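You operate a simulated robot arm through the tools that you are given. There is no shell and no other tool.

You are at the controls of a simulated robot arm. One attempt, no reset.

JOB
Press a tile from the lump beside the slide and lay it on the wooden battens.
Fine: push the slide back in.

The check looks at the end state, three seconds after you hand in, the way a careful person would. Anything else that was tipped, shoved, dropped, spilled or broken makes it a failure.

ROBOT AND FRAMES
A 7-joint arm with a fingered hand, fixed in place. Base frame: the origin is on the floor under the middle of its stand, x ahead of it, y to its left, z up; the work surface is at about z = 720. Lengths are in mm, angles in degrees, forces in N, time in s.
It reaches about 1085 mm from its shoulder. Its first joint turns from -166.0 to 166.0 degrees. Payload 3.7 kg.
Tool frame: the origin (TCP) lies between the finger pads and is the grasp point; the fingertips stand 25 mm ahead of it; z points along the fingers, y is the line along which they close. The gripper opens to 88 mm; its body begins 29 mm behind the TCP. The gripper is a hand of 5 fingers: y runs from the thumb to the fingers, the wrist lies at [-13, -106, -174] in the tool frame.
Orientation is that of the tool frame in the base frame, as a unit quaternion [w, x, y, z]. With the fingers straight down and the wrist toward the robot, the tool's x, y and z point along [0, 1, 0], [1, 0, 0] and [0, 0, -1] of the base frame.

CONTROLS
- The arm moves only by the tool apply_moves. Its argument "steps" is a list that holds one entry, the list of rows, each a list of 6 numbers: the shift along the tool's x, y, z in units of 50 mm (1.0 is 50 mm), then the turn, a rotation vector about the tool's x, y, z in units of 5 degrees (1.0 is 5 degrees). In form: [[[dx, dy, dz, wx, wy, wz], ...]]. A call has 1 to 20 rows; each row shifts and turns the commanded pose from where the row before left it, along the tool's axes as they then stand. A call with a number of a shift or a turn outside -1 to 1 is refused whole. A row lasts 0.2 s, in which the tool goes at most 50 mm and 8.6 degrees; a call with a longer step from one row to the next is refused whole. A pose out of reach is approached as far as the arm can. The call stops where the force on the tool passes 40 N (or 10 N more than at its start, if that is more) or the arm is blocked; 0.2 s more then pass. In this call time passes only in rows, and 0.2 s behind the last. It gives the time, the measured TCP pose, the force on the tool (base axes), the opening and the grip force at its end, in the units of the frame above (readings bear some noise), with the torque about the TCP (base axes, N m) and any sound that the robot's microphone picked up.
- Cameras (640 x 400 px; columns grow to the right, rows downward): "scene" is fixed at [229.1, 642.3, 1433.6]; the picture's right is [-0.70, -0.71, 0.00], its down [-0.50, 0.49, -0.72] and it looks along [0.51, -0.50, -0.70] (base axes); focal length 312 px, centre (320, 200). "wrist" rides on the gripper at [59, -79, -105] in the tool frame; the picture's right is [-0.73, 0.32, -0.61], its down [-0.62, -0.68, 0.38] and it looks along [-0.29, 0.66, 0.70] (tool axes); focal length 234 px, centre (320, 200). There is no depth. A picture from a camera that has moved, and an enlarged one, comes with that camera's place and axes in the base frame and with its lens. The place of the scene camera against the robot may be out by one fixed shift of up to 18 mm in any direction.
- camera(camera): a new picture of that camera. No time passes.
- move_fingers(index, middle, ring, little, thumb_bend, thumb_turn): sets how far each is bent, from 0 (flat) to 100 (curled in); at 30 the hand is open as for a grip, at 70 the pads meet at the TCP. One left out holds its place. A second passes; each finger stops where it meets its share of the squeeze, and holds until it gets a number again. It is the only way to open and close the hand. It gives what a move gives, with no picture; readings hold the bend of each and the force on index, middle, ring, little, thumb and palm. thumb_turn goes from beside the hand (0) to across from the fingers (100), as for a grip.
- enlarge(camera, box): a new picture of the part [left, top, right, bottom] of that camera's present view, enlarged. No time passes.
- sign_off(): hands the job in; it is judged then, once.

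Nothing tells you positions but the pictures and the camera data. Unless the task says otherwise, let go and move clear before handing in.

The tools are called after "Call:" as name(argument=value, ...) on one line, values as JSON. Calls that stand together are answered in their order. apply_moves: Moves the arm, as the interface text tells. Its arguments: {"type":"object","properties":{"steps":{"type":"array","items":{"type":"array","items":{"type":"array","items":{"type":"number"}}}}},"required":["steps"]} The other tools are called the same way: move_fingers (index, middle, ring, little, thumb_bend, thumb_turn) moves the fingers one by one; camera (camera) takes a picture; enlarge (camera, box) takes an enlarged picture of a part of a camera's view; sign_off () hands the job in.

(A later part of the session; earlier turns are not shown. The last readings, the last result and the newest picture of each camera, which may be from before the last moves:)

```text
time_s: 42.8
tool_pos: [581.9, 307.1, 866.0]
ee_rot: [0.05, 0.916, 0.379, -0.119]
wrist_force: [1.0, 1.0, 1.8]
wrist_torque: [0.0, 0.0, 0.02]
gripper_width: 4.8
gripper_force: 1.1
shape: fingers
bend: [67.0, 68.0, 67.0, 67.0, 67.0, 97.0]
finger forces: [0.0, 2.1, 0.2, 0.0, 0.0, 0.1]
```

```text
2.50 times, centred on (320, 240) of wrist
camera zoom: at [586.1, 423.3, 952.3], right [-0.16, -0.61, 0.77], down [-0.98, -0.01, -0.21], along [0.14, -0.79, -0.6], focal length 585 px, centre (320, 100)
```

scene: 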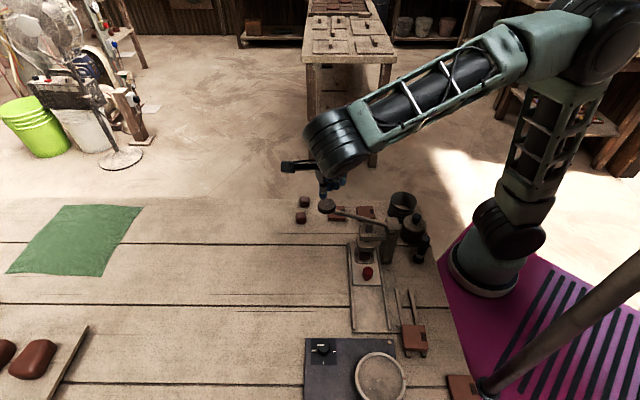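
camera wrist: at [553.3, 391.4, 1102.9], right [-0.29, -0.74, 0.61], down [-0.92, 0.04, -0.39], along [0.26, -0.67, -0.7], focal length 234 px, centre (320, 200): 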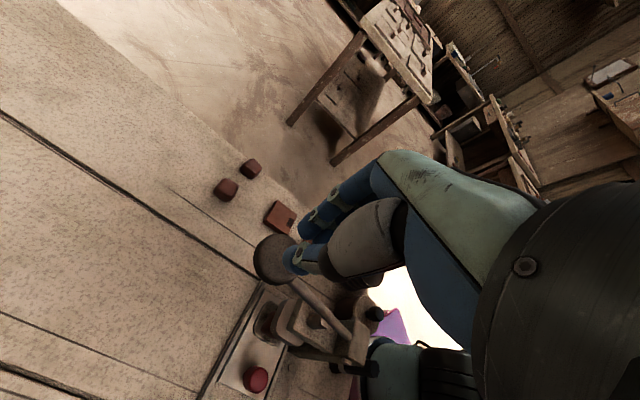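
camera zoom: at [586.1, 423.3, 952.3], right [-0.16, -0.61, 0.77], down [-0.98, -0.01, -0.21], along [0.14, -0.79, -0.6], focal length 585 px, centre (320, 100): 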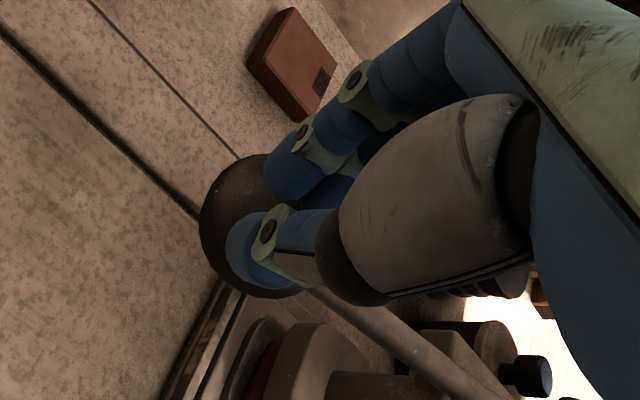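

The hand is tilted and in contact. I'll press along the finger axis.

Call:
apply_moves(steps=[[[0, 0, 0.12, 0, 0, 0], [0, 0, 0.12, 0, 0, 0], [0, 0, 0.12, 0, 0, 0]]])

Call:
enlarge(camera="scene", box=[280, 180, 440, 280])

```text
time_s: 43.6
tool_pos: [580.3, 303.5, 849.2]
ee_rot: [0.05, 0.917, 0.379, -0.118]
wrist_force: [15.8, 10.4, 8.1]
wrist_torque: [0.06, -0.22, 0.16]
gripper_width: 4.8
gripper_force: 8.8
shape: fingers
bend: [67.0, 72.0, 67.0, 67.0, 67.0, 97.0]
finger forces: [0.1, 17.1, 0.1, 0.1, 0.0, 0.1]
```

```text
4.00 times, centred on (360, 230) of scene
camera zoom: at [229.1, 642.3, 1433.6], right [-0.7, -0.71, 0.0], down [-0.5, 0.49, -0.72], along [0.51, -0.5, -0.7], focal length 1247 px, centre (160, 80)
```

zoom: 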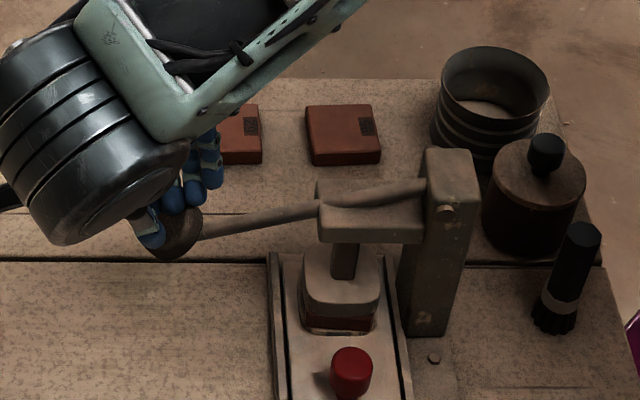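

The lump has started to spread. The contact is too far out on the knob, so I'll lift slightly, shift about 15 mm towards the press, and press again.

Call:
apply_moves(steps=[[[0, 0, -0.3, 0, 0, 0], [-0.3, 0, 0, 0, 0, 0]]])

Call:
enlarge(camera="scene", box=[280, 180, 440, 280])

Call:
enlarge(camera="wrist", box=[200, 160, 440, 320])

```text
time_s: 44.2
tool_pos: [572.3, 295.9, 867.2]
ee_rot: [0.05, 0.917, 0.378, -0.118]
wrist_force: [2.4, 2.2, 2.1]
wrist_torque: [0.01, -0.03, 0.04]
gripper_width: 4.7
gripper_force: 1.8
shape: fingers
bend: [67.0, 67.0, 67.0, 67.0, 67.0, 97.0]
finger forces: [2.7, 0.0, 0.0, 0.0, 0.0, 0.1]
```

```text
4.00 times, centred on (360, 230) of scene
camera zoom: at [229.1, 642.3, 1433.6], right [-0.7, -0.71, 0.0], down [-0.5, 0.49, -0.72], along [0.51, -0.5, -0.7], focal length 1247 px, centre (160, 80)
```

zoom: 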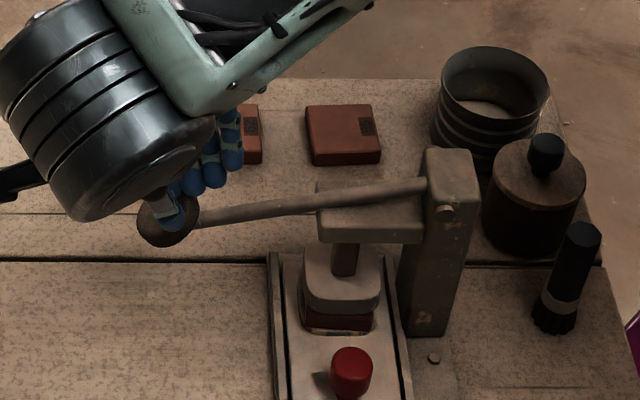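

```text
2.50 times, centred on (320, 240) of wrist
camera zoom: at [574.7, 412.7, 953.6], right [-0.16, -0.61, 0.77], down [-0.98, -0.01, -0.21], along [0.14, -0.79, -0.6], focal length 585 px, centre (320, 100)
```

zoom: 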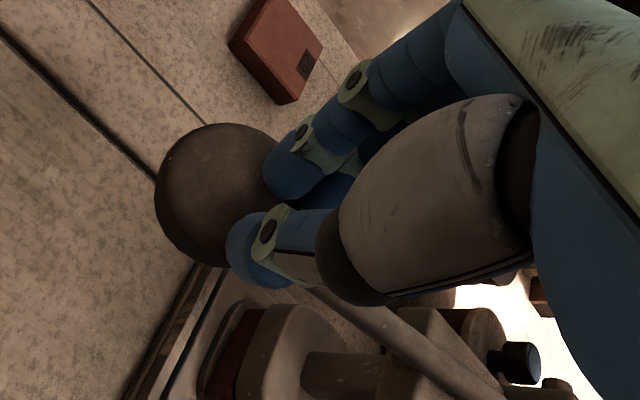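

I went a bit too far inward. I'll move about 18 mm back out with a bit more tilt so index and middle both rest on the knob, then press.

Call:
apply_moves(steps=[[[0, 0, -0.1, 0, 0, 0], [0.38, 0, 0, 0, -1, 0], [0, 0, 0.2, 0, 0, 0], [0, 0, 0.1, 0, 0, 0]]])

Call:
enlarge(camera="scene", box=[280, 180, 440, 280])

Call:
enlarge(camera="wrist", box=[200, 160, 440, 320])

```text
time_s: 45.2
tool_pos: [581.9, 307.8, 852.4]
ee_rot: [0.067, 0.91, 0.377, -0.157]
wrist_force: [5.5, 2.3, 4.4]
wrist_torque: [-0.08, -0.02, 0.09]
gripper_width: 4.9
gripper_force: 3.7
shape: fingers
bend: [67.0, 67.0, 67.0, 67.0, 67.0, 97.0]
finger forces: [0.0, 5.0, 1.9, 0.1, 0.0, 0.1]
```

```text
4.00 times, centred on (360, 230) of scene
camera zoom: at [229.1, 642.3, 1433.6], right [-0.7, -0.71, 0.0], down [-0.5, 0.49, -0.72], along [0.51, -0.5, -0.7], focal length 1247 px, centre (160, 80)
```

zoom: 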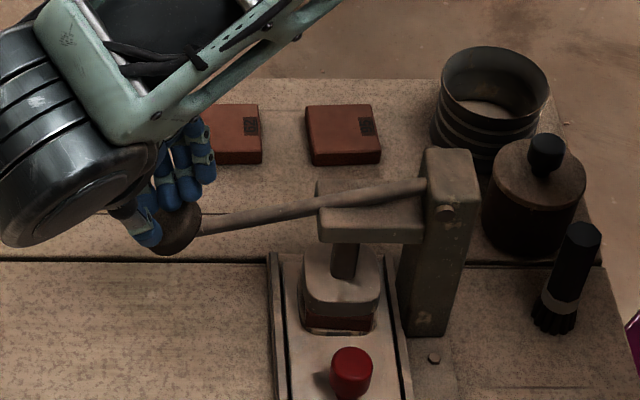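

```text
2.50 times, centred on (320, 240) of wrist
camera zoom: at [590.6, 429.0, 931.3], right [-0.11, -0.57, 0.82], down [-0.99, -0.02, -0.15], along [0.11, -0.82, -0.56], focal length 585 px, centre (320, 100)
```

zoom: 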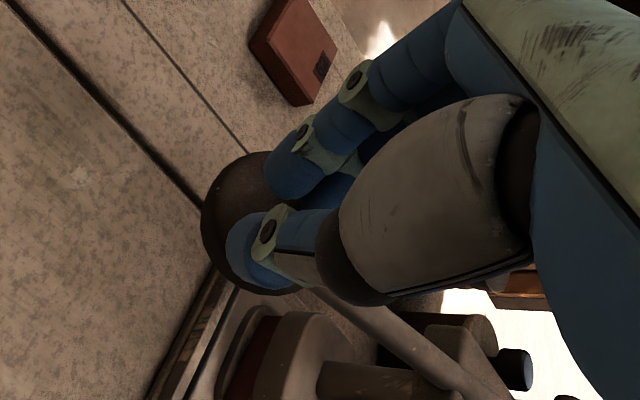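

Middle and ring are in contact with the knob. I'll keep pressing in small steps.

Call:
apply_moves(steps=[[[-0.06, 0, 0.12, 0, 0, 0], [0, 0, 0.12, 0, 0, 0], [0, 0, 0.12, 0, 0, 0]]])

Call:
enlarge(camera="scene", box=[280, 180, 440, 280])

Call:
enlarge(camera="wrist", box=[200, 160, 440, 320])

```text
time_s: 46.0
tool_pos: [579.4, 304.0, 844.2]
ee_rot: [0.065, 0.911, 0.377, -0.153]
wrist_force: [12.7, 3.0, 13.8]
wrist_torque: [-0.18, 0.0, 0.13]
gripper_width: 4.5
gripper_force: 8.8
shape: fingers
bend: [67.0, 73.0, 67.0, 67.0, 67.0, 98.0]
finger forces: [0.0, 16.8, 0.0, 0.0, 0.1, 0.1]
stopped in row 3: the force on the tool passed its limit at 49 N (the readings are from after the stop); the commanded pose is now the measured one
```

```text
4.00 times, centred on (360, 230) of scene
camera zoom: at [229.1, 642.3, 1433.6], right [-0.7, -0.71, 0.0], down [-0.5, 0.49, -0.72], along [0.51, -0.5, -0.7], focal length 1247 px, centre (160, 80)
```

zoom: 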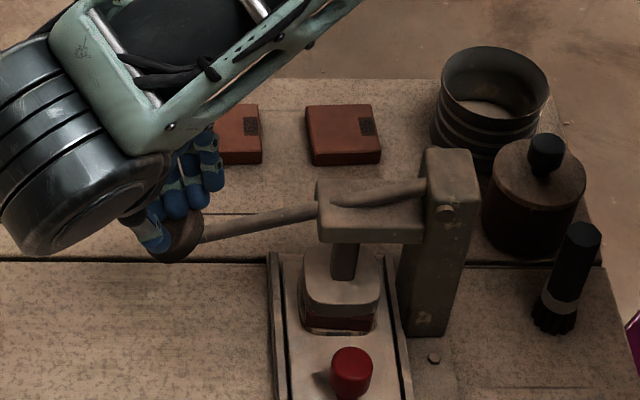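

```text
2.50 times, centred on (320, 240) of wrist
camera zoom: at [587.2, 423.6, 923.4], right [-0.12, -0.57, 0.81], down [-0.99, -0.02, -0.16], along [0.11, -0.82, -0.56], focal length 585 px, centre (320, 100)
```

zoom: 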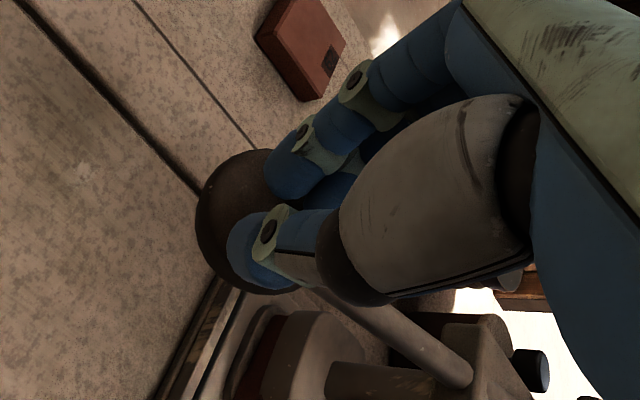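

The force passed the limit. I'll press again to see whether the lever still moves or is at the end of its stroke.

Call:
apply_moves(steps=[[[0, 0, 0.05, 0, 0, 0], [0, 0, 0.05, 0, 0, 0], [0, 0, 0.05, 0, 0, 0], [0, 0, 0.05, 0, 0, 0]]])

Call:
enlarge(camera="scene", box=[280, 180, 440, 280])

Call:
enlarge(camera="scene", box=[340, 230, 390, 270])

```text
time_s: 46.5
tool_pos: [579.6, 302.8, 843.3]
ee_rot: [0.065, 0.912, 0.377, -0.15]
wrist_force: [7.5, 0.7, 13.6]
wrist_torque: [-0.26, 0.03, 0.12]
gripper_width: 4.8
gripper_force: 7.3
shape: fingers
bend: [67.0, 73.0, 67.0, 67.0, 67.0, 98.0]
finger forces: [0.0, 14.7, 0.0, 0.1, 0.0, 0.0]
stopped in row 2: the force on the tool passed its limit at 45 N (the readings are from after the stop); the commanded pose is now the measured one
```

```text
4.00 times, centred on (360, 230) of scene
camera zoom: at [229.1, 642.3, 1433.6], right [-0.7, -0.71, 0.0], down [-0.5, 0.49, -0.72], along [0.51, -0.5, -0.7], focal length 1247 px, centre (160, 80)
```

zoom: 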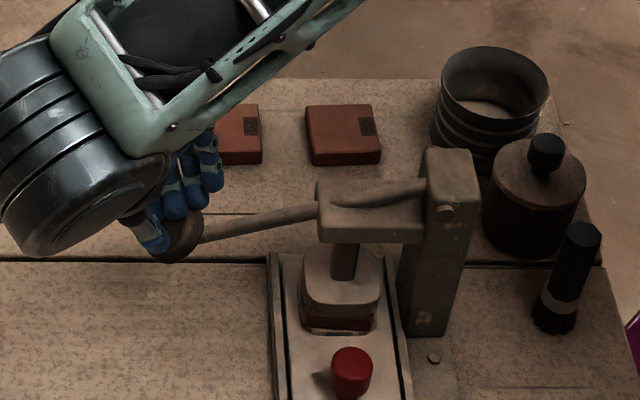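

```text
10.00 times, centred on (365, 250) of scene
camera zoom: at [229.1, 642.3, 1433.6], right [-0.7, -0.71, 0.0], down [-0.5, 0.49, -0.72], along [0.51, -0.5, -0.7], focal length 3118 px, centre (-130, -300)
```

zoom: 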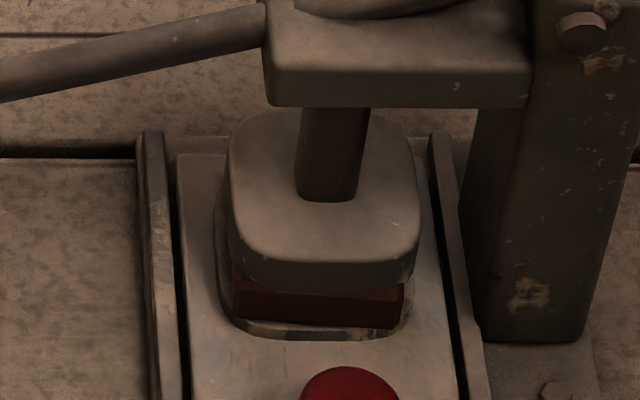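

The clay now has a slab shape under the plunger. I'll apply slow, sustained pressure to see whether there's any travel left.

Call:
apply_moves(steps=[[[0, 0, 0.02, 0, 0, 0], [0, 0, 0.02, 0, 0, 0], [0, 0, 0.02, 0, 0, 0], [0, 0, 0.01, 0, 0, 0], [0, 0, 0.01, 0, 0, 0], [0, 0, 0.01, 0, 0, 0], [0, 0, 0.0, 0, 0, 0], [0, 0, 0.0, 0, 0, 0], [0, 0, 0.0, 0, 0, 0]]])

Call:
enlarge(camera="scene", box=[340, 230, 390, 270])

Call:
enlarge(camera="wrist", box=[260, 240, 400, 360])

```text
time_s: 47.1
tool_pos: [580.1, 303.2, 843.4]
ee_rot: [0.064, 0.912, 0.377, -0.148]
wrist_force: [6.9, 0.7, 13.7]
wrist_torque: [-0.23, 0.07, 0.08]
gripper_width: 4.7
gripper_force: 7.5
shape: fingers
bend: [67.0, 73.0, 67.0, 67.0, 67.0, 98.0]
finger forces: [0.0, 14.2, 0.0, 0.0, 0.3, 0.0]
stopped in row 3: the force on the tool passed its limit at 43 N (the readings are from after the stop); the commanded pose is now the measured one
```

```text
10.00 times, centred on (365, 250) of scene
camera zoom: at [229.1, 642.3, 1433.6], right [-0.7, -0.71, 0.0], down [-0.5, 0.49, -0.72], along [0.51, -0.5, -0.7], focal length 3118 px, centre (-130, -300)
```

zoom: 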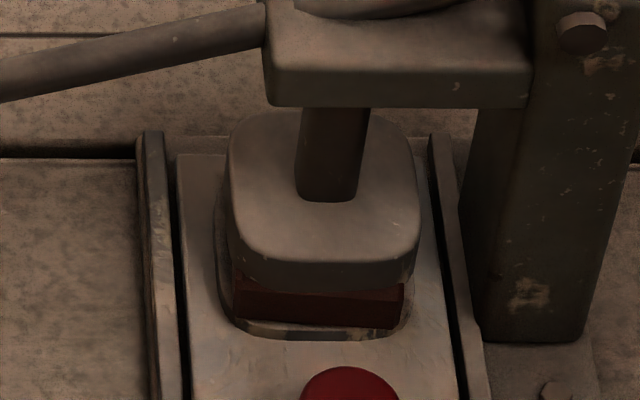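

```text
3.33 times, centred on (330, 300) of wrist
camera zoom: at [587.3, 423.6, 923.3], right [-0.13, -0.58, 0.81], down [-0.99, -0.02, -0.17], along [0.12, -0.82, -0.56], focal length 781 px, centre (287, -133)
```

zoom: 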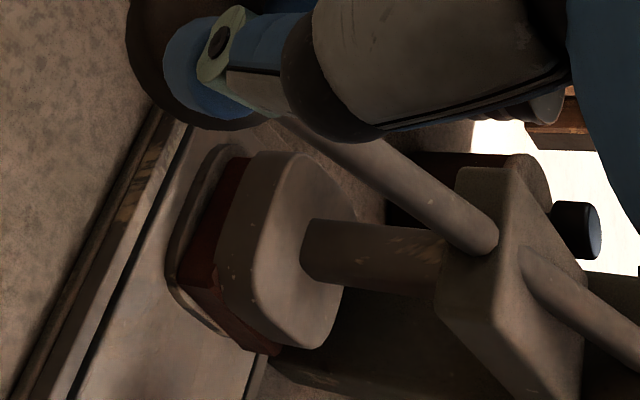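

The force climbs at once without any travel, so the press seems to be bottomed out. I'll let the lever up slowly and see whether it springs back.

Call:
apply_moves(steps=[[[0, 0, -0.3, 0, 0, 0], [0, 0, -0.5, 0, 0, 0], [0.05, 0, -0.6, 0, 0, 0]]])

Call:
enlarge(camera="scene", box=[280, 180, 440, 280])

```text
time_s: 48.0
tool_pos: [597.8, 321.5, 908.2]
ee_rot: [0.065, 0.911, 0.378, -0.15]
wrist_force: [0.2, -0.5, 0.6]
wrist_torque: [0.02, 0.0, 0.02]
gripper_width: 5.0
gripper_force: 0.5
shape: fingers
bend: [67.0, 67.0, 67.0, 67.0, 67.0, 98.0]
finger forces: [0.0, 0.6, 0.0, 0.0, 0.0, 0.1]
```

```text
4.00 times, centred on (360, 230) of scene
camera zoom: at [229.1, 642.3, 1433.6], right [-0.7, -0.71, 0.0], down [-0.5, 0.49, -0.72], along [0.51, -0.5, -0.7], focal length 1247 px, centre (160, 80)
```

zoom: 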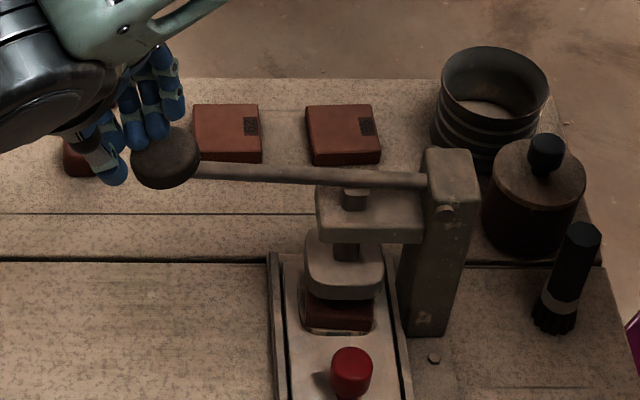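

The lever follows my hand up on its spring and the slab stays in the die. I'll keep letting it up gently.

Call:
apply_moves(steps=[[[-0.1, 0, -0.3, 0, 0, 0], [-0.1, 0, -0.3, 0, 0, 0], [-0.1, 0, -0.3, 0, 0, 0], [0, 0, -0.4, 0, 0, 0], [0, 0, -0.6, 0, 0, 0]]])

Call:
enlarge(camera="scene", box=[280, 180, 440, 280])

Call:
enlarge(camera="scene", box=[340, 230, 390, 270])

Call:
camera(camera="wrist")

```text
time_s: 49.1
tool_pos: [608.0, 332.2, 1002.9]
ee_rot: [0.064, 0.912, 0.377, -0.149]
wrist_force: [0.3, -0.2, 0.1]
wrist_torque: [0.03, 0.0, 0.0]
gripper_width: 4.7
gripper_force: 0.2
shape: fingers
bend: [67.0, 67.0, 67.0, 67.0, 67.0, 98.0]
finger forces: [0.0, 0.0, 0.0, 0.1, 0.1, 0.0]
```

```text
4.00 times, centred on (360, 230) of scene
camera zoom: at [229.1, 642.3, 1433.6], right [-0.7, -0.71, 0.0], down [-0.5, 0.49, -0.72], along [0.51, -0.5, -0.7], focal length 1247 px, centre (160, 80)
```

zoom: 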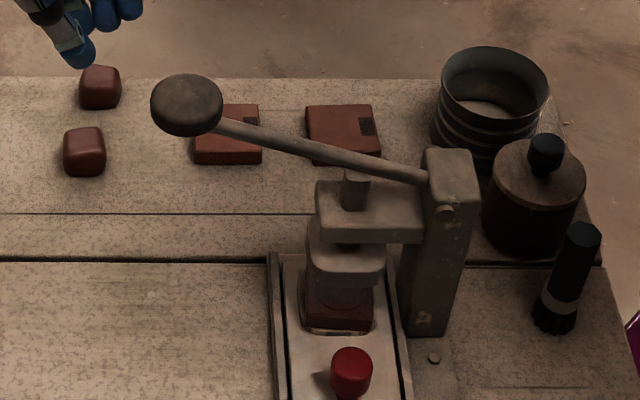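

```text
10.00 times, centred on (365, 250) of scene
camera zoom: at [229.1, 642.3, 1433.6], right [-0.7, -0.71, 0.0], down [-0.5, 0.49, -0.72], along [0.51, -0.5, -0.7], focal length 3118 px, centre (-130, -300)
```

zoom: 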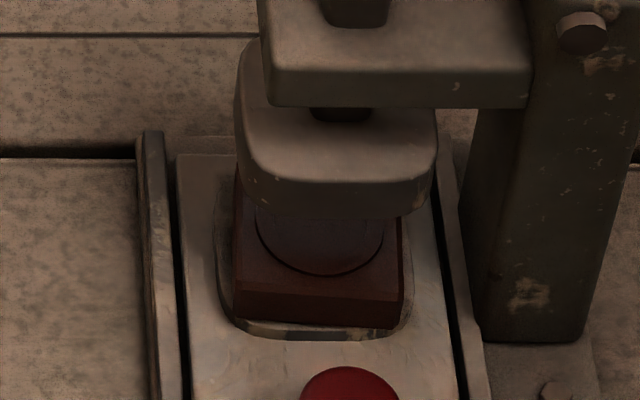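

```text
taken
camera wrist: at [615.3, 452.4, 1082.6], right [-0.12, -0.57, 0.81], down [-0.99, -0.02, -0.17], along [0.11, -0.82, -0.56], focal length 234 px, centre (320, 200)
```

wrist: 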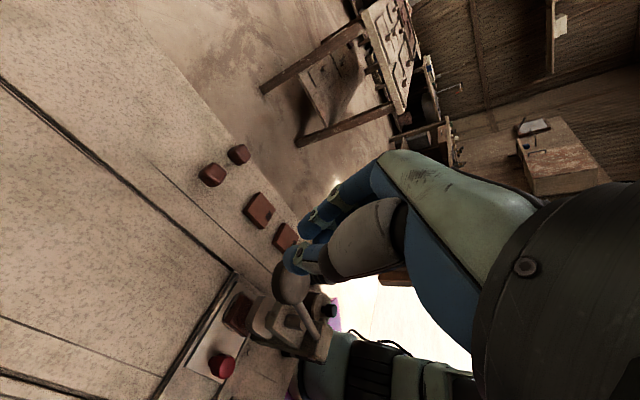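

The lever sprang back up and a crisp tile with a round imprint lies in the die. Now I'll pull the slide out: level the hand and move over the red knob.

Call:
apply_moves(steps=[[[0, -0.4, 0, 0, 1, 0], [0, -0.4, 0, 0, 1, 0], [0, -0.4, 0, 0, 1, 0], [0, -0.4, 0, 0, 1, 0], [-0.8, 0, 0, 0, 0, 0], [-0.8, 0, 0, 0, 0, 0], [-0.8, 0, 0.2, 0, 0, 0], [-0.8, 0, 0.4, 0, 0, 0], [0, 0, 0.6, 0, 0, 0], [0, 0, 0.4, 0, 0, 0]]])

Call:
camera(camera="wrist")

Call:
enlarge(camera="wrist", box=[220, 140, 420, 300])

Call:
enlarge(camera="scene", box=[300, 200, 440, 300])

```text
time_s: 51.4
tool_pos: [441.0, 276.5, 916.9]
ee_rot: [-0.002, 0.924, 0.383, 0.012]
wrist_force: [0.7, -1.6, -0.3]
wrist_torque: [-0.03, 0.0, 0.01]
gripper_width: 4.6
gripper_force: 0.1
shape: fingers
bend: [67.0, 67.0, 67.0, 67.0, 67.0, 98.0]
finger forces: [0.0, 0.0, 0.0, 0.0, 0.0, 0.0]
```

```text
taken
camera wrist: at [425.4, 374.3, 1022.4], right [-0.3, -0.75, 0.59], down [-0.92, 0.05, -0.4], along [0.27, -0.66, -0.7], focal length 234 px, centre (320, 200)
```

wrist: 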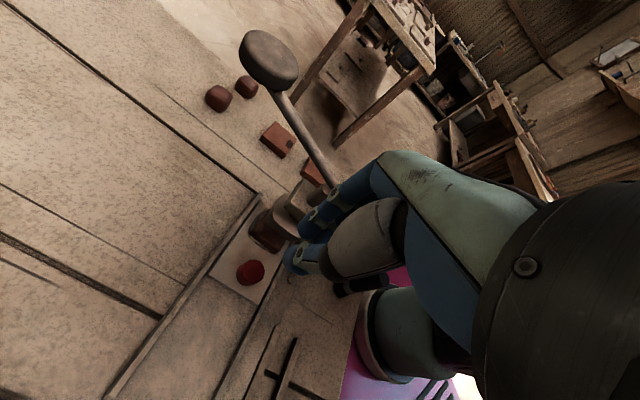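

```text
2.50 times, centred on (320, 220) of wrist
camera zoom: at [425.4, 374.3, 1022.4], right [-0.3, -0.75, 0.59], down [-0.92, 0.05, -0.4], along [0.27, -0.66, -0.7], focal length 585 px, centre (320, 150)
```

zoom: 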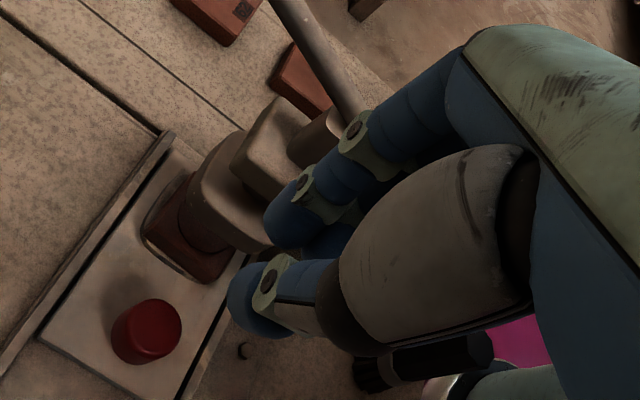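

```text
4.00 times, centred on (370, 250) of scene
camera zoom: at [229.1, 642.3, 1433.6], right [-0.7, -0.71, 0.0], down [-0.5, 0.49, -0.72], along [0.51, -0.5, -0.7], focal length 1247 px, centre (120, 0)
```

zoom: 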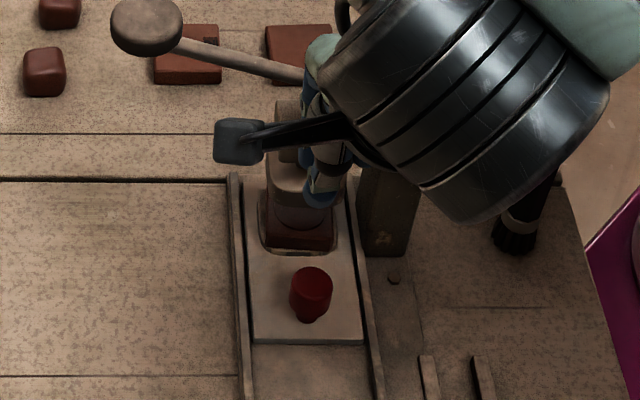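

The knob is now at about (446, 261), and the plunger is close beyond it. I'll open the fingers only a little, tilt the hand about 10° so the knuckles lean away from the plunger, and approach.

Call:
move_fingers(index=53, middle=53, ring=60, little=60, thumb_bend=51)

Call:
apply_moves(steps=[[[-0.14, 0.2, 0.5, 0, -0.3, 0], [0, 0, 0.5, -1, 0, 0], [0, -0.04, 0.5, -1, 0, 0]]])

Call:
camera(camera="wrist")

Call:
enlarge(camera="wrist", box=[220, 140, 420, 300])

Call:
enlarge(camera="scene", box=[300, 200, 440, 300])

```text
time_s: 52.4
tool_pos: [442.1, 278.4, 916.6]
ee_rot: [-0.002, 0.924, 0.382, 0.011]
wrist_force: [-1.0, -0.4, -0.5]
wrist_torque: [0.0, 0.02, 0.0]
gripper_width: 36.5
gripper_force: 0.1
shape: fingers
bend: [53.0, 53.0, 60.0, 60.0, 51.0, 98.0]
finger forces: [0.0, 0.0, 0.0, 0.0, 0.0, 0.0]
```

```text
time_s: 53.1
tool_pos: [443.0, 265.4, 842.1]
ee_rot: [0.083, 0.92, 0.382, 0.033]
wrist_force: [-0.6, -1.6, -1.4]
wrist_torque: [0.0, 0.0, 0.01]
gripper_width: 36.7
gripper_force: 0.0
shape: fingers
bend: [53.0, 53.0, 60.0, 60.0, 51.0, 98.0]
finger forces: [0.1, 0.0, 0.0, 0.1, 0.1, 0.0]
```

```text
taken
camera wrist: at [416.7, 376.8, 931.6], right [-0.36, -0.66, 0.66], down [-0.87, -0.02, -0.5], along [0.34, -0.75, -0.57], focal length 234 px, centre (320, 200)
```

wrist: 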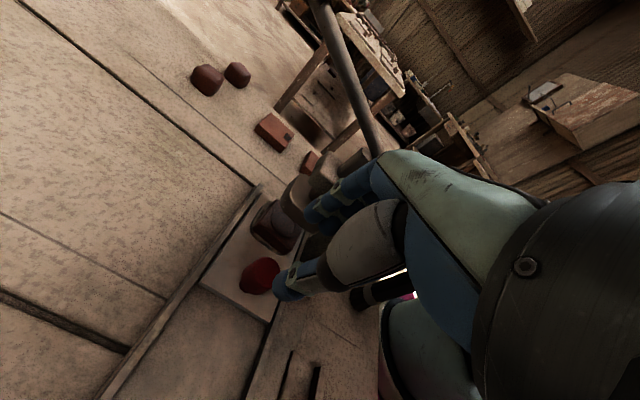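

```text
2.50 times, centred on (320, 220) of wrist
camera zoom: at [416.7, 376.8, 931.6], right [-0.36, -0.66, 0.66], down [-0.87, -0.02, -0.5], along [0.34, -0.75, -0.57], focal length 585 px, centre (320, 150)
```

zoom: 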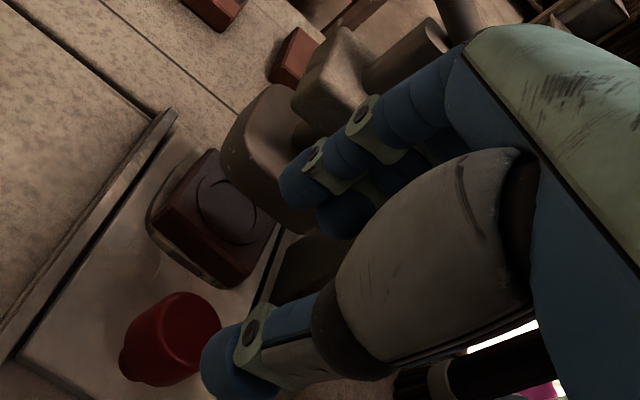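

```text
4.00 times, centred on (370, 250) of scene
camera zoom: at [229.1, 642.3, 1433.6], right [-0.7, -0.71, 0.0], down [-0.5, 0.49, -0.72], along [0.51, -0.5, -0.7], focal length 1247 px, centre (120, 0)
```

zoom: 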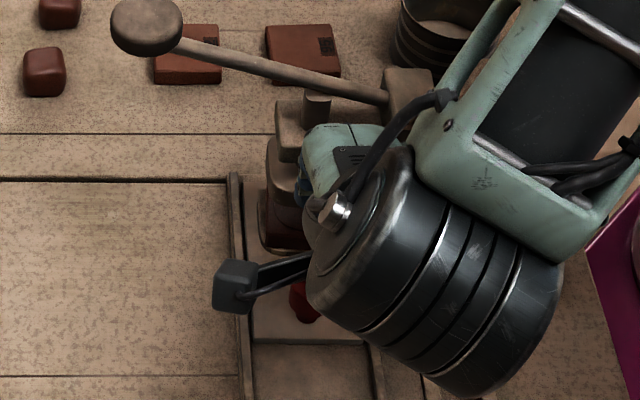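

Clearances look fine, so I'll go straight down around the knob.

Call:
apply_moves(steps=[[[0, -0.057, 0.32, 0, 0, 0], [0, -0.057, 0.32, 0, 0, 0], [0, -0.057, 0.32, 0, 0, 0]]])

Call:
enlarge(camera="wrist", box=[220, 140, 420, 300])

Call:
enlarge(camera="scene", box=[300, 200, 440, 300])

```text
time_s: 54.0
tool_pos: [443.6, 266.8, 793.8]
ee_rot: [0.084, 0.92, 0.381, 0.032]
wrist_force: [0.2, 1.0, -1.1]
wrist_torque: [0.0, 0.01, 0.02]
gripper_width: 36.7
gripper_force: 0.1
shape: fingers
bend: [53.0, 53.0, 60.0, 60.0, 51.0, 98.0]
finger forces: [0.1, 0.0, 0.0, 0.0, 0.0, 0.1]
```

```text
2.50 times, centred on (320, 220) of wrist
camera zoom: at [417.5, 377.8, 882.0], right [-0.36, -0.66, 0.66], down [-0.87, -0.02, -0.5], along [0.34, -0.75, -0.57], focal length 585 px, centre (320, 150)
```

zoom: 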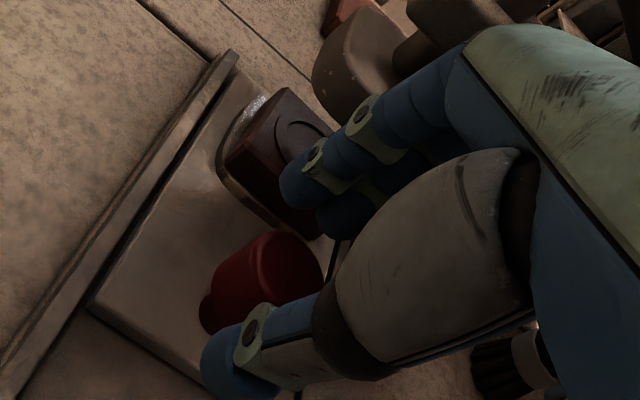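

```text
4.00 times, centred on (370, 250) of scene
camera zoom: at [229.1, 642.3, 1433.6], right [-0.7, -0.71, 0.0], down [-0.5, 0.49, -0.72], along [0.51, -0.5, -0.7], focal length 1247 px, centre (120, 0)
```

zoom: 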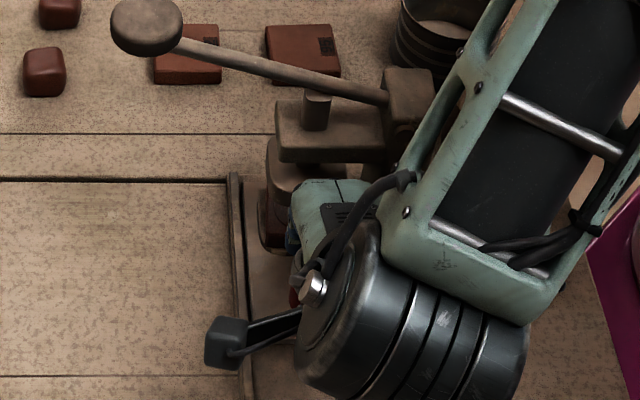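

Call:
move_fingers(index=55, middle=55, thumb_bend=53)

Call:
apply_moves(steps=[[[0, -0.03, 0.17, 0, 0, 0], [0, -0.03, 0.16, 0, 0, 0]]])

Call:
enlarge(camera="wrist", box=[220, 140, 420, 300])

```text
time_s: 55.0
tool_pos: [443.8, 266.9, 794.2]
ee_rot: [0.084, 0.92, 0.381, 0.034]
wrist_force: [-1.5, 0.1, 0.5]
wrist_torque: [0.0, 0.01, 0.02]
gripper_width: 33.3
gripper_force: 0.1
shape: fingers
bend: [55.0, 55.0, 60.0, 60.0, 53.0, 98.0]
finger forces: [0.0, 0.0, 0.1, 0.0, 0.0, 0.0]
```

```text
time_s: 55.5
tool_pos: [443.2, 266.6, 775.6]
ee_rot: [0.083, 0.92, 0.381, 0.033]
wrist_force: [0.3, -1.1, -0.3]
wrist_torque: [0.02, 0.02, -0.01]
gripper_width: 33.5
gripper_force: 0.2
shape: fingers
bend: [55.0, 55.0, 60.0, 60.0, 53.0, 98.0]
finger forces: [0.0, 0.1, 0.0, 0.0, 0.0, 0.1]
```

```text
2.50 times, centred on (320, 220) of wrist
camera zoom: at [416.9, 377.0, 865.5], right [-0.36, -0.66, 0.66], down [-0.87, -0.02, -0.5], along [0.34, -0.75, -0.57], focal length 585 px, centre (320, 150)
```

zoom: 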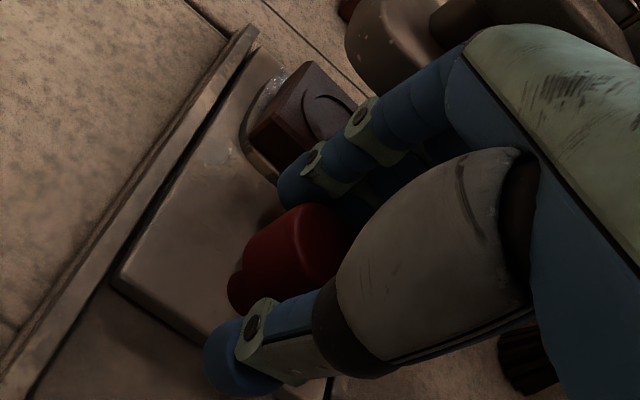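

Thumb and fingers are on either side of the knob. I'll close on it and pull the slide back out.

Call:
move_fingers(index=66, middle=66, thumb_bend=65)

Call:
enlarge(camera="wrist", box=[220, 140, 420, 300])

```text
time_s: 56.5
tool_pos: [442.8, 265.9, 776.7]
ee_rot: [0.083, 0.92, 0.381, 0.033]
wrist_force: [0.4, 0.0, -0.4]
wrist_torque: [-0.01, 0.03, 0.0]
gripper_width: 17.5
gripper_force: 3.6
shape: fingers
bend: [62.0, 63.0, 60.0, 60.0, 60.0, 97.0]
finger forces: [2.1, 2.3, 0.0, 0.0, 2.9, 0.0]
```

```text
2.50 times, centred on (320, 220) of wrist
camera zoom: at [416.9, 377.0, 865.6], right [-0.36, -0.66, 0.66], down [-0.87, -0.02, -0.5], along [0.34, -0.75, -0.57], focal length 585 px, centre (320, 150)
```

zoom: 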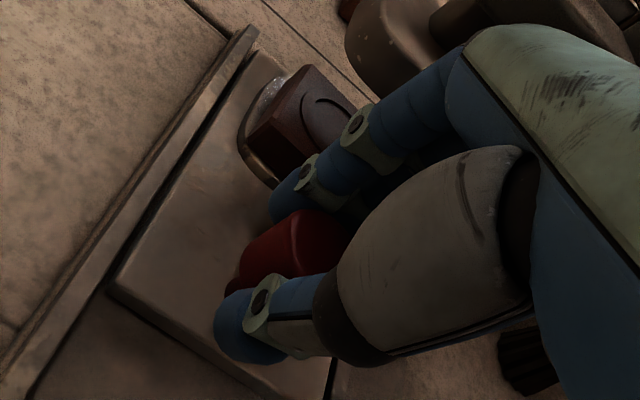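

Call:
apply_moves(steps=[[[0, -0.15, -0.026, 0, 0, 0], [0, -0.296, -0.052, 0, 0, 0], [0, -0.296, -0.052, 0, 0, 0], [0, -0.296, -0.052, 0, 0, 0], [0, -0.296, -0.052, 0, 0, 0]]])

Call:
camera(camera="wrist")

Call:
enlarge(camera="scene", box=[300, 220, 440, 340])

```text
time_s: 57.8
tool_pos: [395.2, 314.2, 776.4]
ee_rot: [0.084, 0.92, 0.381, 0.032]
wrist_force: [-0.1, 0.8, 0.5]
wrist_torque: [0.04, 0.02, 0.0]
gripper_width: 17.6
gripper_force: 4.0
shape: fingers
bend: [62.0, 63.0, 60.0, 60.0, 60.0, 97.0]
finger forces: [2.1, 1.9, 0.0, 0.0, 3.4, 0.1]
```

```text
taken
camera wrist: at [368.5, 425.1, 865.6], right [-0.36, -0.66, 0.66], down [-0.87, -0.02, -0.5], along [0.34, -0.75, -0.57], focal length 234 px, centre (320, 200)
```

wrist: 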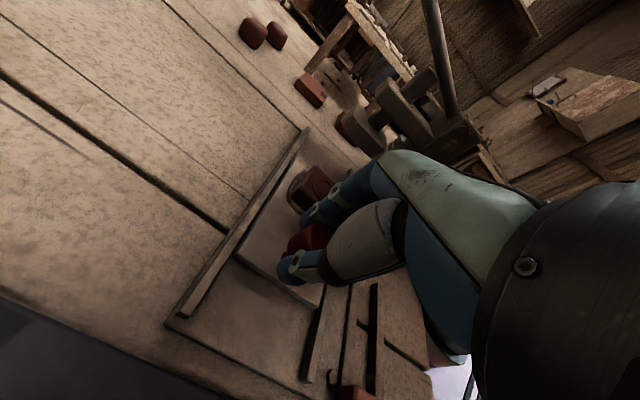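

```text
3.33 times, centred on (370, 280) of scene
camera zoom: at [229.1, 642.3, 1433.6], right [-0.7, -0.71, 0.0], down [-0.5, 0.49, -0.72], along [0.51, -0.5, -0.7], focal length 1039 px, centre (153, -67)
```

zoom: 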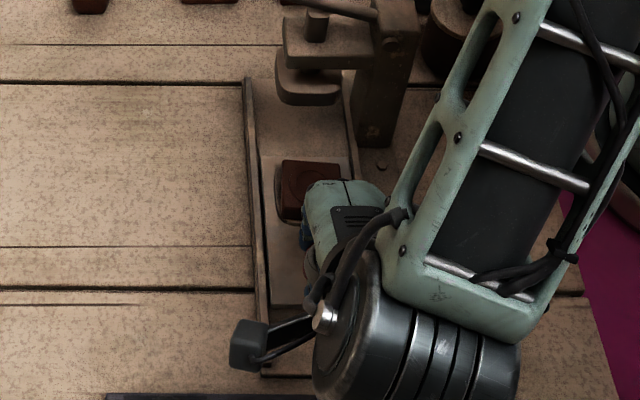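

Call:
apply_moves(steps=[[[0, -0.296, -0.052, 0, 0, 0], [0, -0.296, -0.052, 0, 0, 0], [0, -0.15, -0.026, 0, 0, 0]]])

Call:
camera(camera="wrist")

Call:
enlarge(camera="scene", box=[300, 220, 440, 340])

```text
time_s: 58.5
tool_pos: [367.3, 340.1, 777.9]
ee_rot: [0.084, 0.92, 0.381, 0.032]
wrist_force: [-0.3, 1.3, 1.5]
wrist_torque: [0.05, 0.02, 0.04]
gripper_width: 17.7
gripper_force: 3.9
shape: fingers
bend: [62.0, 64.0, 60.0, 60.0, 60.0, 97.0]
finger forces: [2.2, 1.5, 0.0, 0.0, 4.1, 0.0]
```

```text
taken
camera wrist: at [341.2, 451.5, 865.6], right [-0.36, -0.66, 0.66], down [-0.87, -0.02, -0.5], along [0.34, -0.75, -0.57], focal length 234 px, centre (320, 200)
```

wrist: 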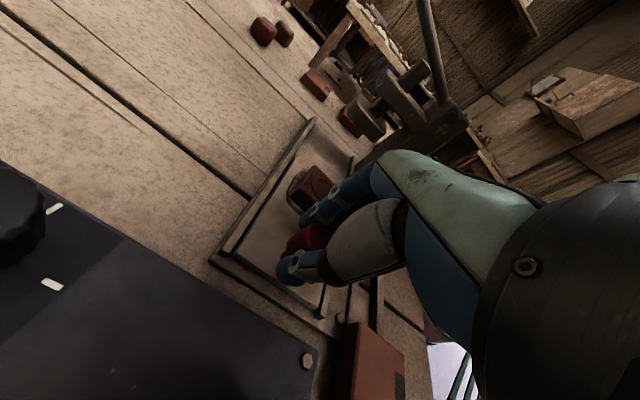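

```text
3.33 times, centred on (370, 280) of scene
camera zoom: at [229.1, 642.3, 1433.6], right [-0.7, -0.71, 0.0], down [-0.5, 0.49, -0.72], along [0.51, -0.5, -0.7], focal length 1039 px, centre (153, -67)
```

zoom: 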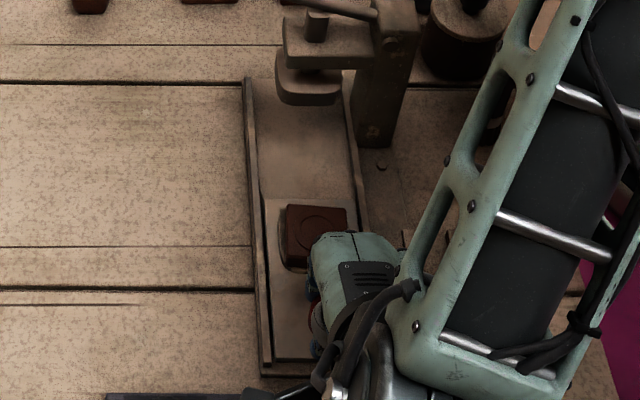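

The slide is out again with the tile on it. I'll release the knob, lift, and look at the tile.

Call:
move_fingers(index=53, middle=53, thumb_bend=50)

Call:
apply_moves(steps=[[[0, 0.087, -0.49, 0, 0, 0], [0, 0.087, -0.49, 0, 0, 0], [0, 0, -0.6, 1, 0, 0], [0, 0, -0.6, 1, 0, 0], [0.4, 0, -0.4, 0, 0, 0]]])

Call:
camera(camera="wrist")

Call:
enlarge(camera="wrist", box=[200, 140, 360, 300])

Call:
enlarge(camera="scene", box=[300, 240, 440, 360])

```text
time_s: 59.5
tool_pos: [368.6, 339.9, 777.0]
ee_rot: [0.083, 0.92, 0.381, 0.033]
wrist_force: [0.3, 0.1, 0.6]
wrist_torque: [0.0, -0.03, -0.01]
gripper_width: 37.7
gripper_force: 0.1
shape: fingers
bend: [53.0, 53.0, 60.0, 60.0, 50.0, 97.0]
finger forces: [0.1, 0.0, 0.0, 0.0, 0.1, 0.0]
```

```text
time_s: 60.8
tool_pos: [376.6, 361.3, 907.7]
ee_rot: [0.002, 0.924, 0.383, -0.001]
wrist_force: [-0.5, -0.3, -0.1]
wrist_torque: [-0.01, -0.02, -0.01]
gripper_width: 37.9
gripper_force: 0.0
shape: fingers
bend: [53.0, 53.0, 60.0, 60.0, 50.0, 97.0]
finger forces: [0.1, 0.0, 0.0, 0.1, 0.0, 0.0]
```

```text
taken
camera wrist: at [363.0, 460.0, 1011.3], right [-0.28, -0.74, 0.61], down [-0.92, 0.04, -0.38], along [0.26, -0.67, -0.69], focal length 234 px, centre (320, 200)
```

wrist: 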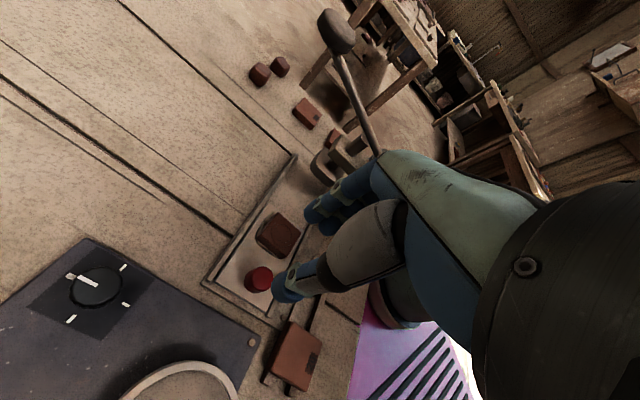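

```text
2.50 times, centred on (280, 220) of wrist
camera zoom: at [363.0, 460.0, 1011.3], right [-0.28, -0.74, 0.61], down [-0.92, 0.04, -0.38], along [0.26, -0.67, -0.69], focal length 585 px, centre (420, 150)
```

zoom: 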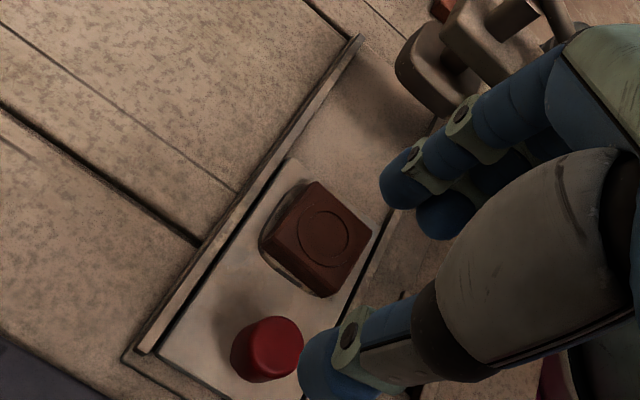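

```text
3.33 times, centred on (370, 300) of scene
camera zoom: at [229.1, 642.3, 1433.6], right [-0.7, -0.71, 0.0], down [-0.5, 0.49, -0.72], along [0.51, -0.5, -0.7], focal length 1039 px, centre (153, -133)
```

zoom: 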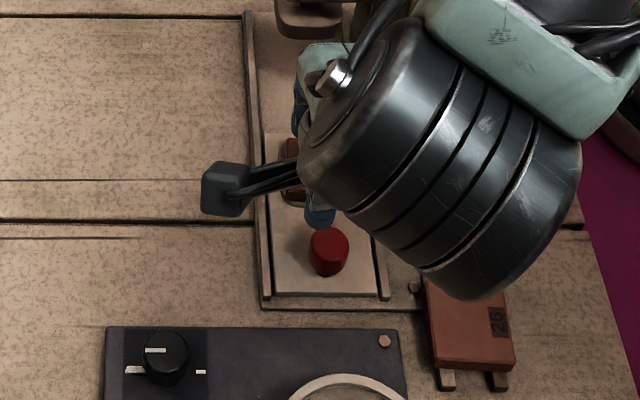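

A clean square tile with a ring imprint. I'll zoom in on it and on the battens to plan the pick and place.

Call:
enlarge(camera="wrist", box=[250, 200, 310, 270])

Call:
enlarge(camera="wrist", box=[230, 270, 390, 400])

```text
5.71 times, centred on (280, 235) of wrist
camera zoom: at [363.0, 460.0, 1011.3], right [-0.28, -0.74, 0.61], down [-0.92, 0.04, -0.38], along [0.26, -0.67, -0.69], focal length 1338 px, centre (549, 0)
```

zoom: 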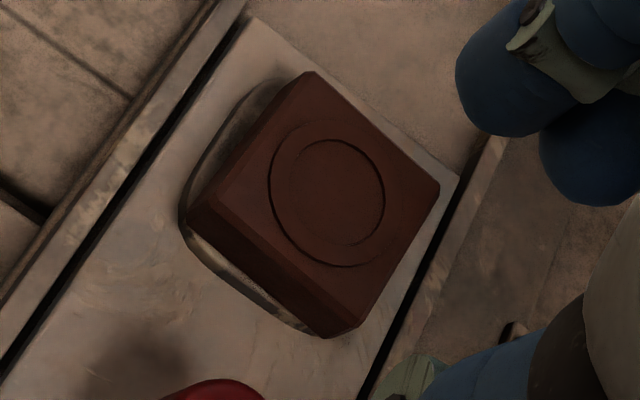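

```text
3.08 times, centred on (310, 335) of wrist
camera zoom: at [363.0, 460.0, 1011.3], right [-0.28, -0.74, 0.61], down [-0.92, 0.04, -0.38], along [0.26, -0.67, -0.69], focal length 720 px, centre (351, -215)
```

zoom: 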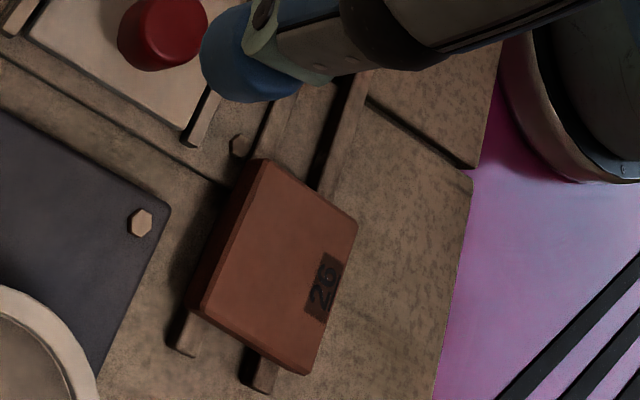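

My tile is about 43 mm square, centred near (416, 294) and turned by about -5°. The free stretch of the battens is around (330, 255). I'll move above the tile with the fingers aligned to its faces.

Call:
move_fingers(index=42, middle=42, ring=42, little=42, thumb_bend=42)

Call:
apply_moves(steps=[[[-0.2, 0.5, 0, 0, 0, 0], [-0.2, 0.5, 0, 0, 0, 0], [0, 0.5, 0.4, 0, 0, 0], [0, 0, 0.6, 0, 0, 0.9]]])

Call:
camera(camera="wrist")

Call:
enlarge(camera="wrist", box=[220, 160, 380, 300])

Call:
enlarge(camera="scene", box=[310, 220, 450, 340])

```text
time_s: 61.8
tool_pos: [377.5, 360.8, 905.9]
ee_rot: [0.004, 0.924, 0.382, 0.0]
wrist_force: [-0.6, 0.0, -0.4]
wrist_torque: [-0.01, -0.02, -0.04]
gripper_width: 58.6
gripper_force: 0.0
shape: fingers
bend: [42.0, 42.0, 42.0, 42.0, 42.0, 97.0]
finger forces: [0.0, 0.1, 0.0, 0.0, 0.1, 0.0]
```

```text
time_s: 62.8
tool_pos: [416.9, 291.7, 856.3]
ee_rot: [0.003, 0.938, 0.346, 0.0]
wrist_force: [-1.0, -0.2, -0.5]
wrist_torque: [-0.02, 0.0, -0.02]
gripper_width: 58.6
gripper_force: 0.0
shape: fingers
bend: [42.0, 42.0, 42.0, 42.0, 42.0, 97.0]
finger forces: [0.0, 0.0, 0.0, 0.0, 0.0, 0.0]
```

```text
taken
camera wrist: at [410.8, 392.0, 961.0], right [-0.34, -0.71, 0.61], down [-0.92, 0.11, -0.39], along [0.21, -0.69, -0.69], focal length 234 px, centre (320, 200)
```

wrist: 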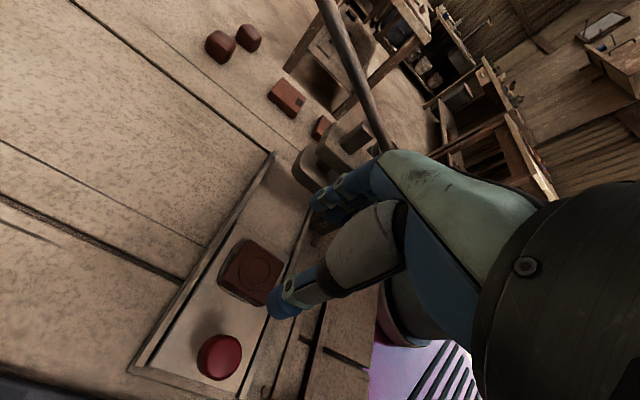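

```text
2.86 times, centred on (300, 230) of wrist
camera zoom: at [410.8, 392.0, 961.0], right [-0.34, -0.71, 0.61], down [-0.92, 0.11, -0.39], along [0.21, -0.69, -0.69], focal length 669 px, centre (377, 114)
```

zoom: 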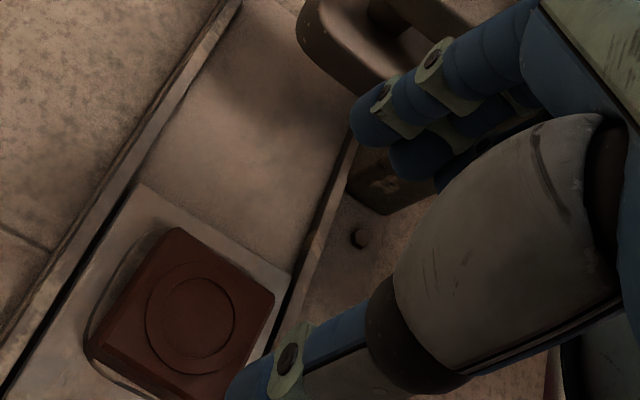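

```text
3.33 times, centred on (380, 280) of scene
camera zoom: at [229.1, 642.3, 1433.6], right [-0.7, -0.71, 0.0], down [-0.5, 0.49, -0.72], along [0.51, -0.5, -0.7], focal length 1039 px, centre (120, -67)
```

zoom: 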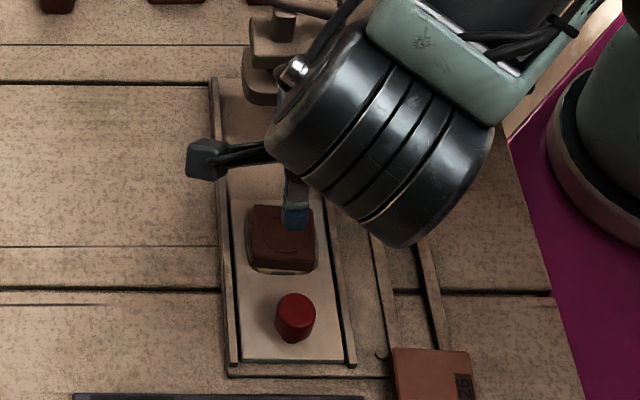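

I'm lined up over the tile, so I'll go down around it.

Call:
apply_moves(steps=[[[0.02, -0.035, 0.5, 0, 0, 0], [0, 0, 0.5, 0, 0, 0], [0, 0, 0.4, 0, 0, 0], [0, 0, 0.1, 0, 0, 0]]])

Call:
enlarge(camera="wrist", box=[220, 160, 380, 300])

Call:
enlarge(camera="scene", box=[310, 220, 450, 340])

```text
time_s: 63.8
tool_pos: [415.5, 294.2, 782.0]
ee_rot: [0.003, 0.938, 0.346, 0.0]
wrist_force: [-0.2, 0.0, 0.3]
wrist_torque: [0.01, 0.03, 0.0]
gripper_width: 59.0
gripper_force: 0.0
shape: fingers
bend: [42.0, 42.0, 42.0, 42.0, 42.0, 97.0]
finger forces: [0.1, 0.1, 0.0, 0.0, 0.0, 0.0]
```

```text
2.86 times, centred on (300, 230) of wrist
camera zoom: at [409.0, 394.3, 886.6], right [-0.34, -0.71, 0.61], down [-0.92, 0.11, -0.39], along [0.21, -0.69, -0.69], focal length 669 px, centre (377, 114)
```

zoom: 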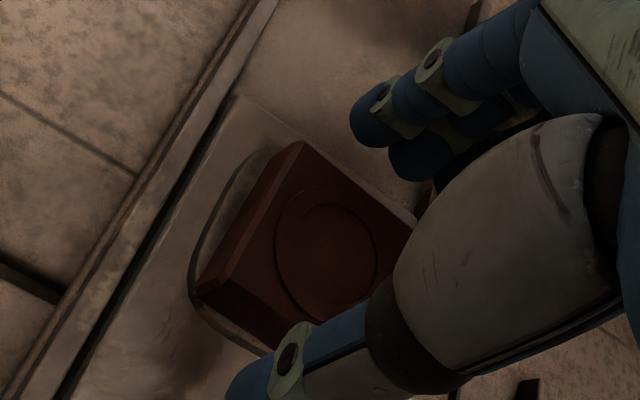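

```text
3.33 times, centred on (380, 280) of scene
camera zoom: at [229.1, 642.3, 1433.6], right [-0.7, -0.71, 0.0], down [-0.5, 0.49, -0.72], along [0.51, -0.5, -0.7], focal length 1039 px, centre (120, -67)
```

zoom: 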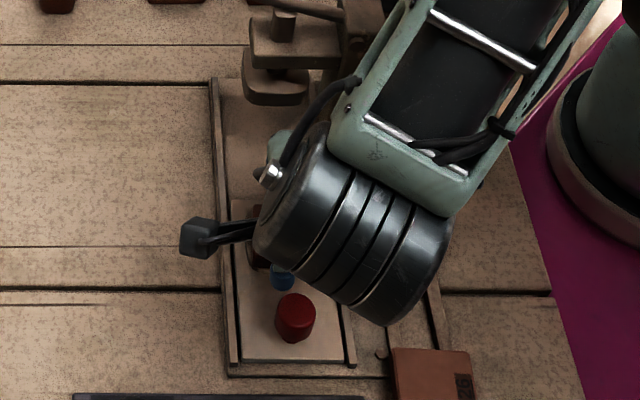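

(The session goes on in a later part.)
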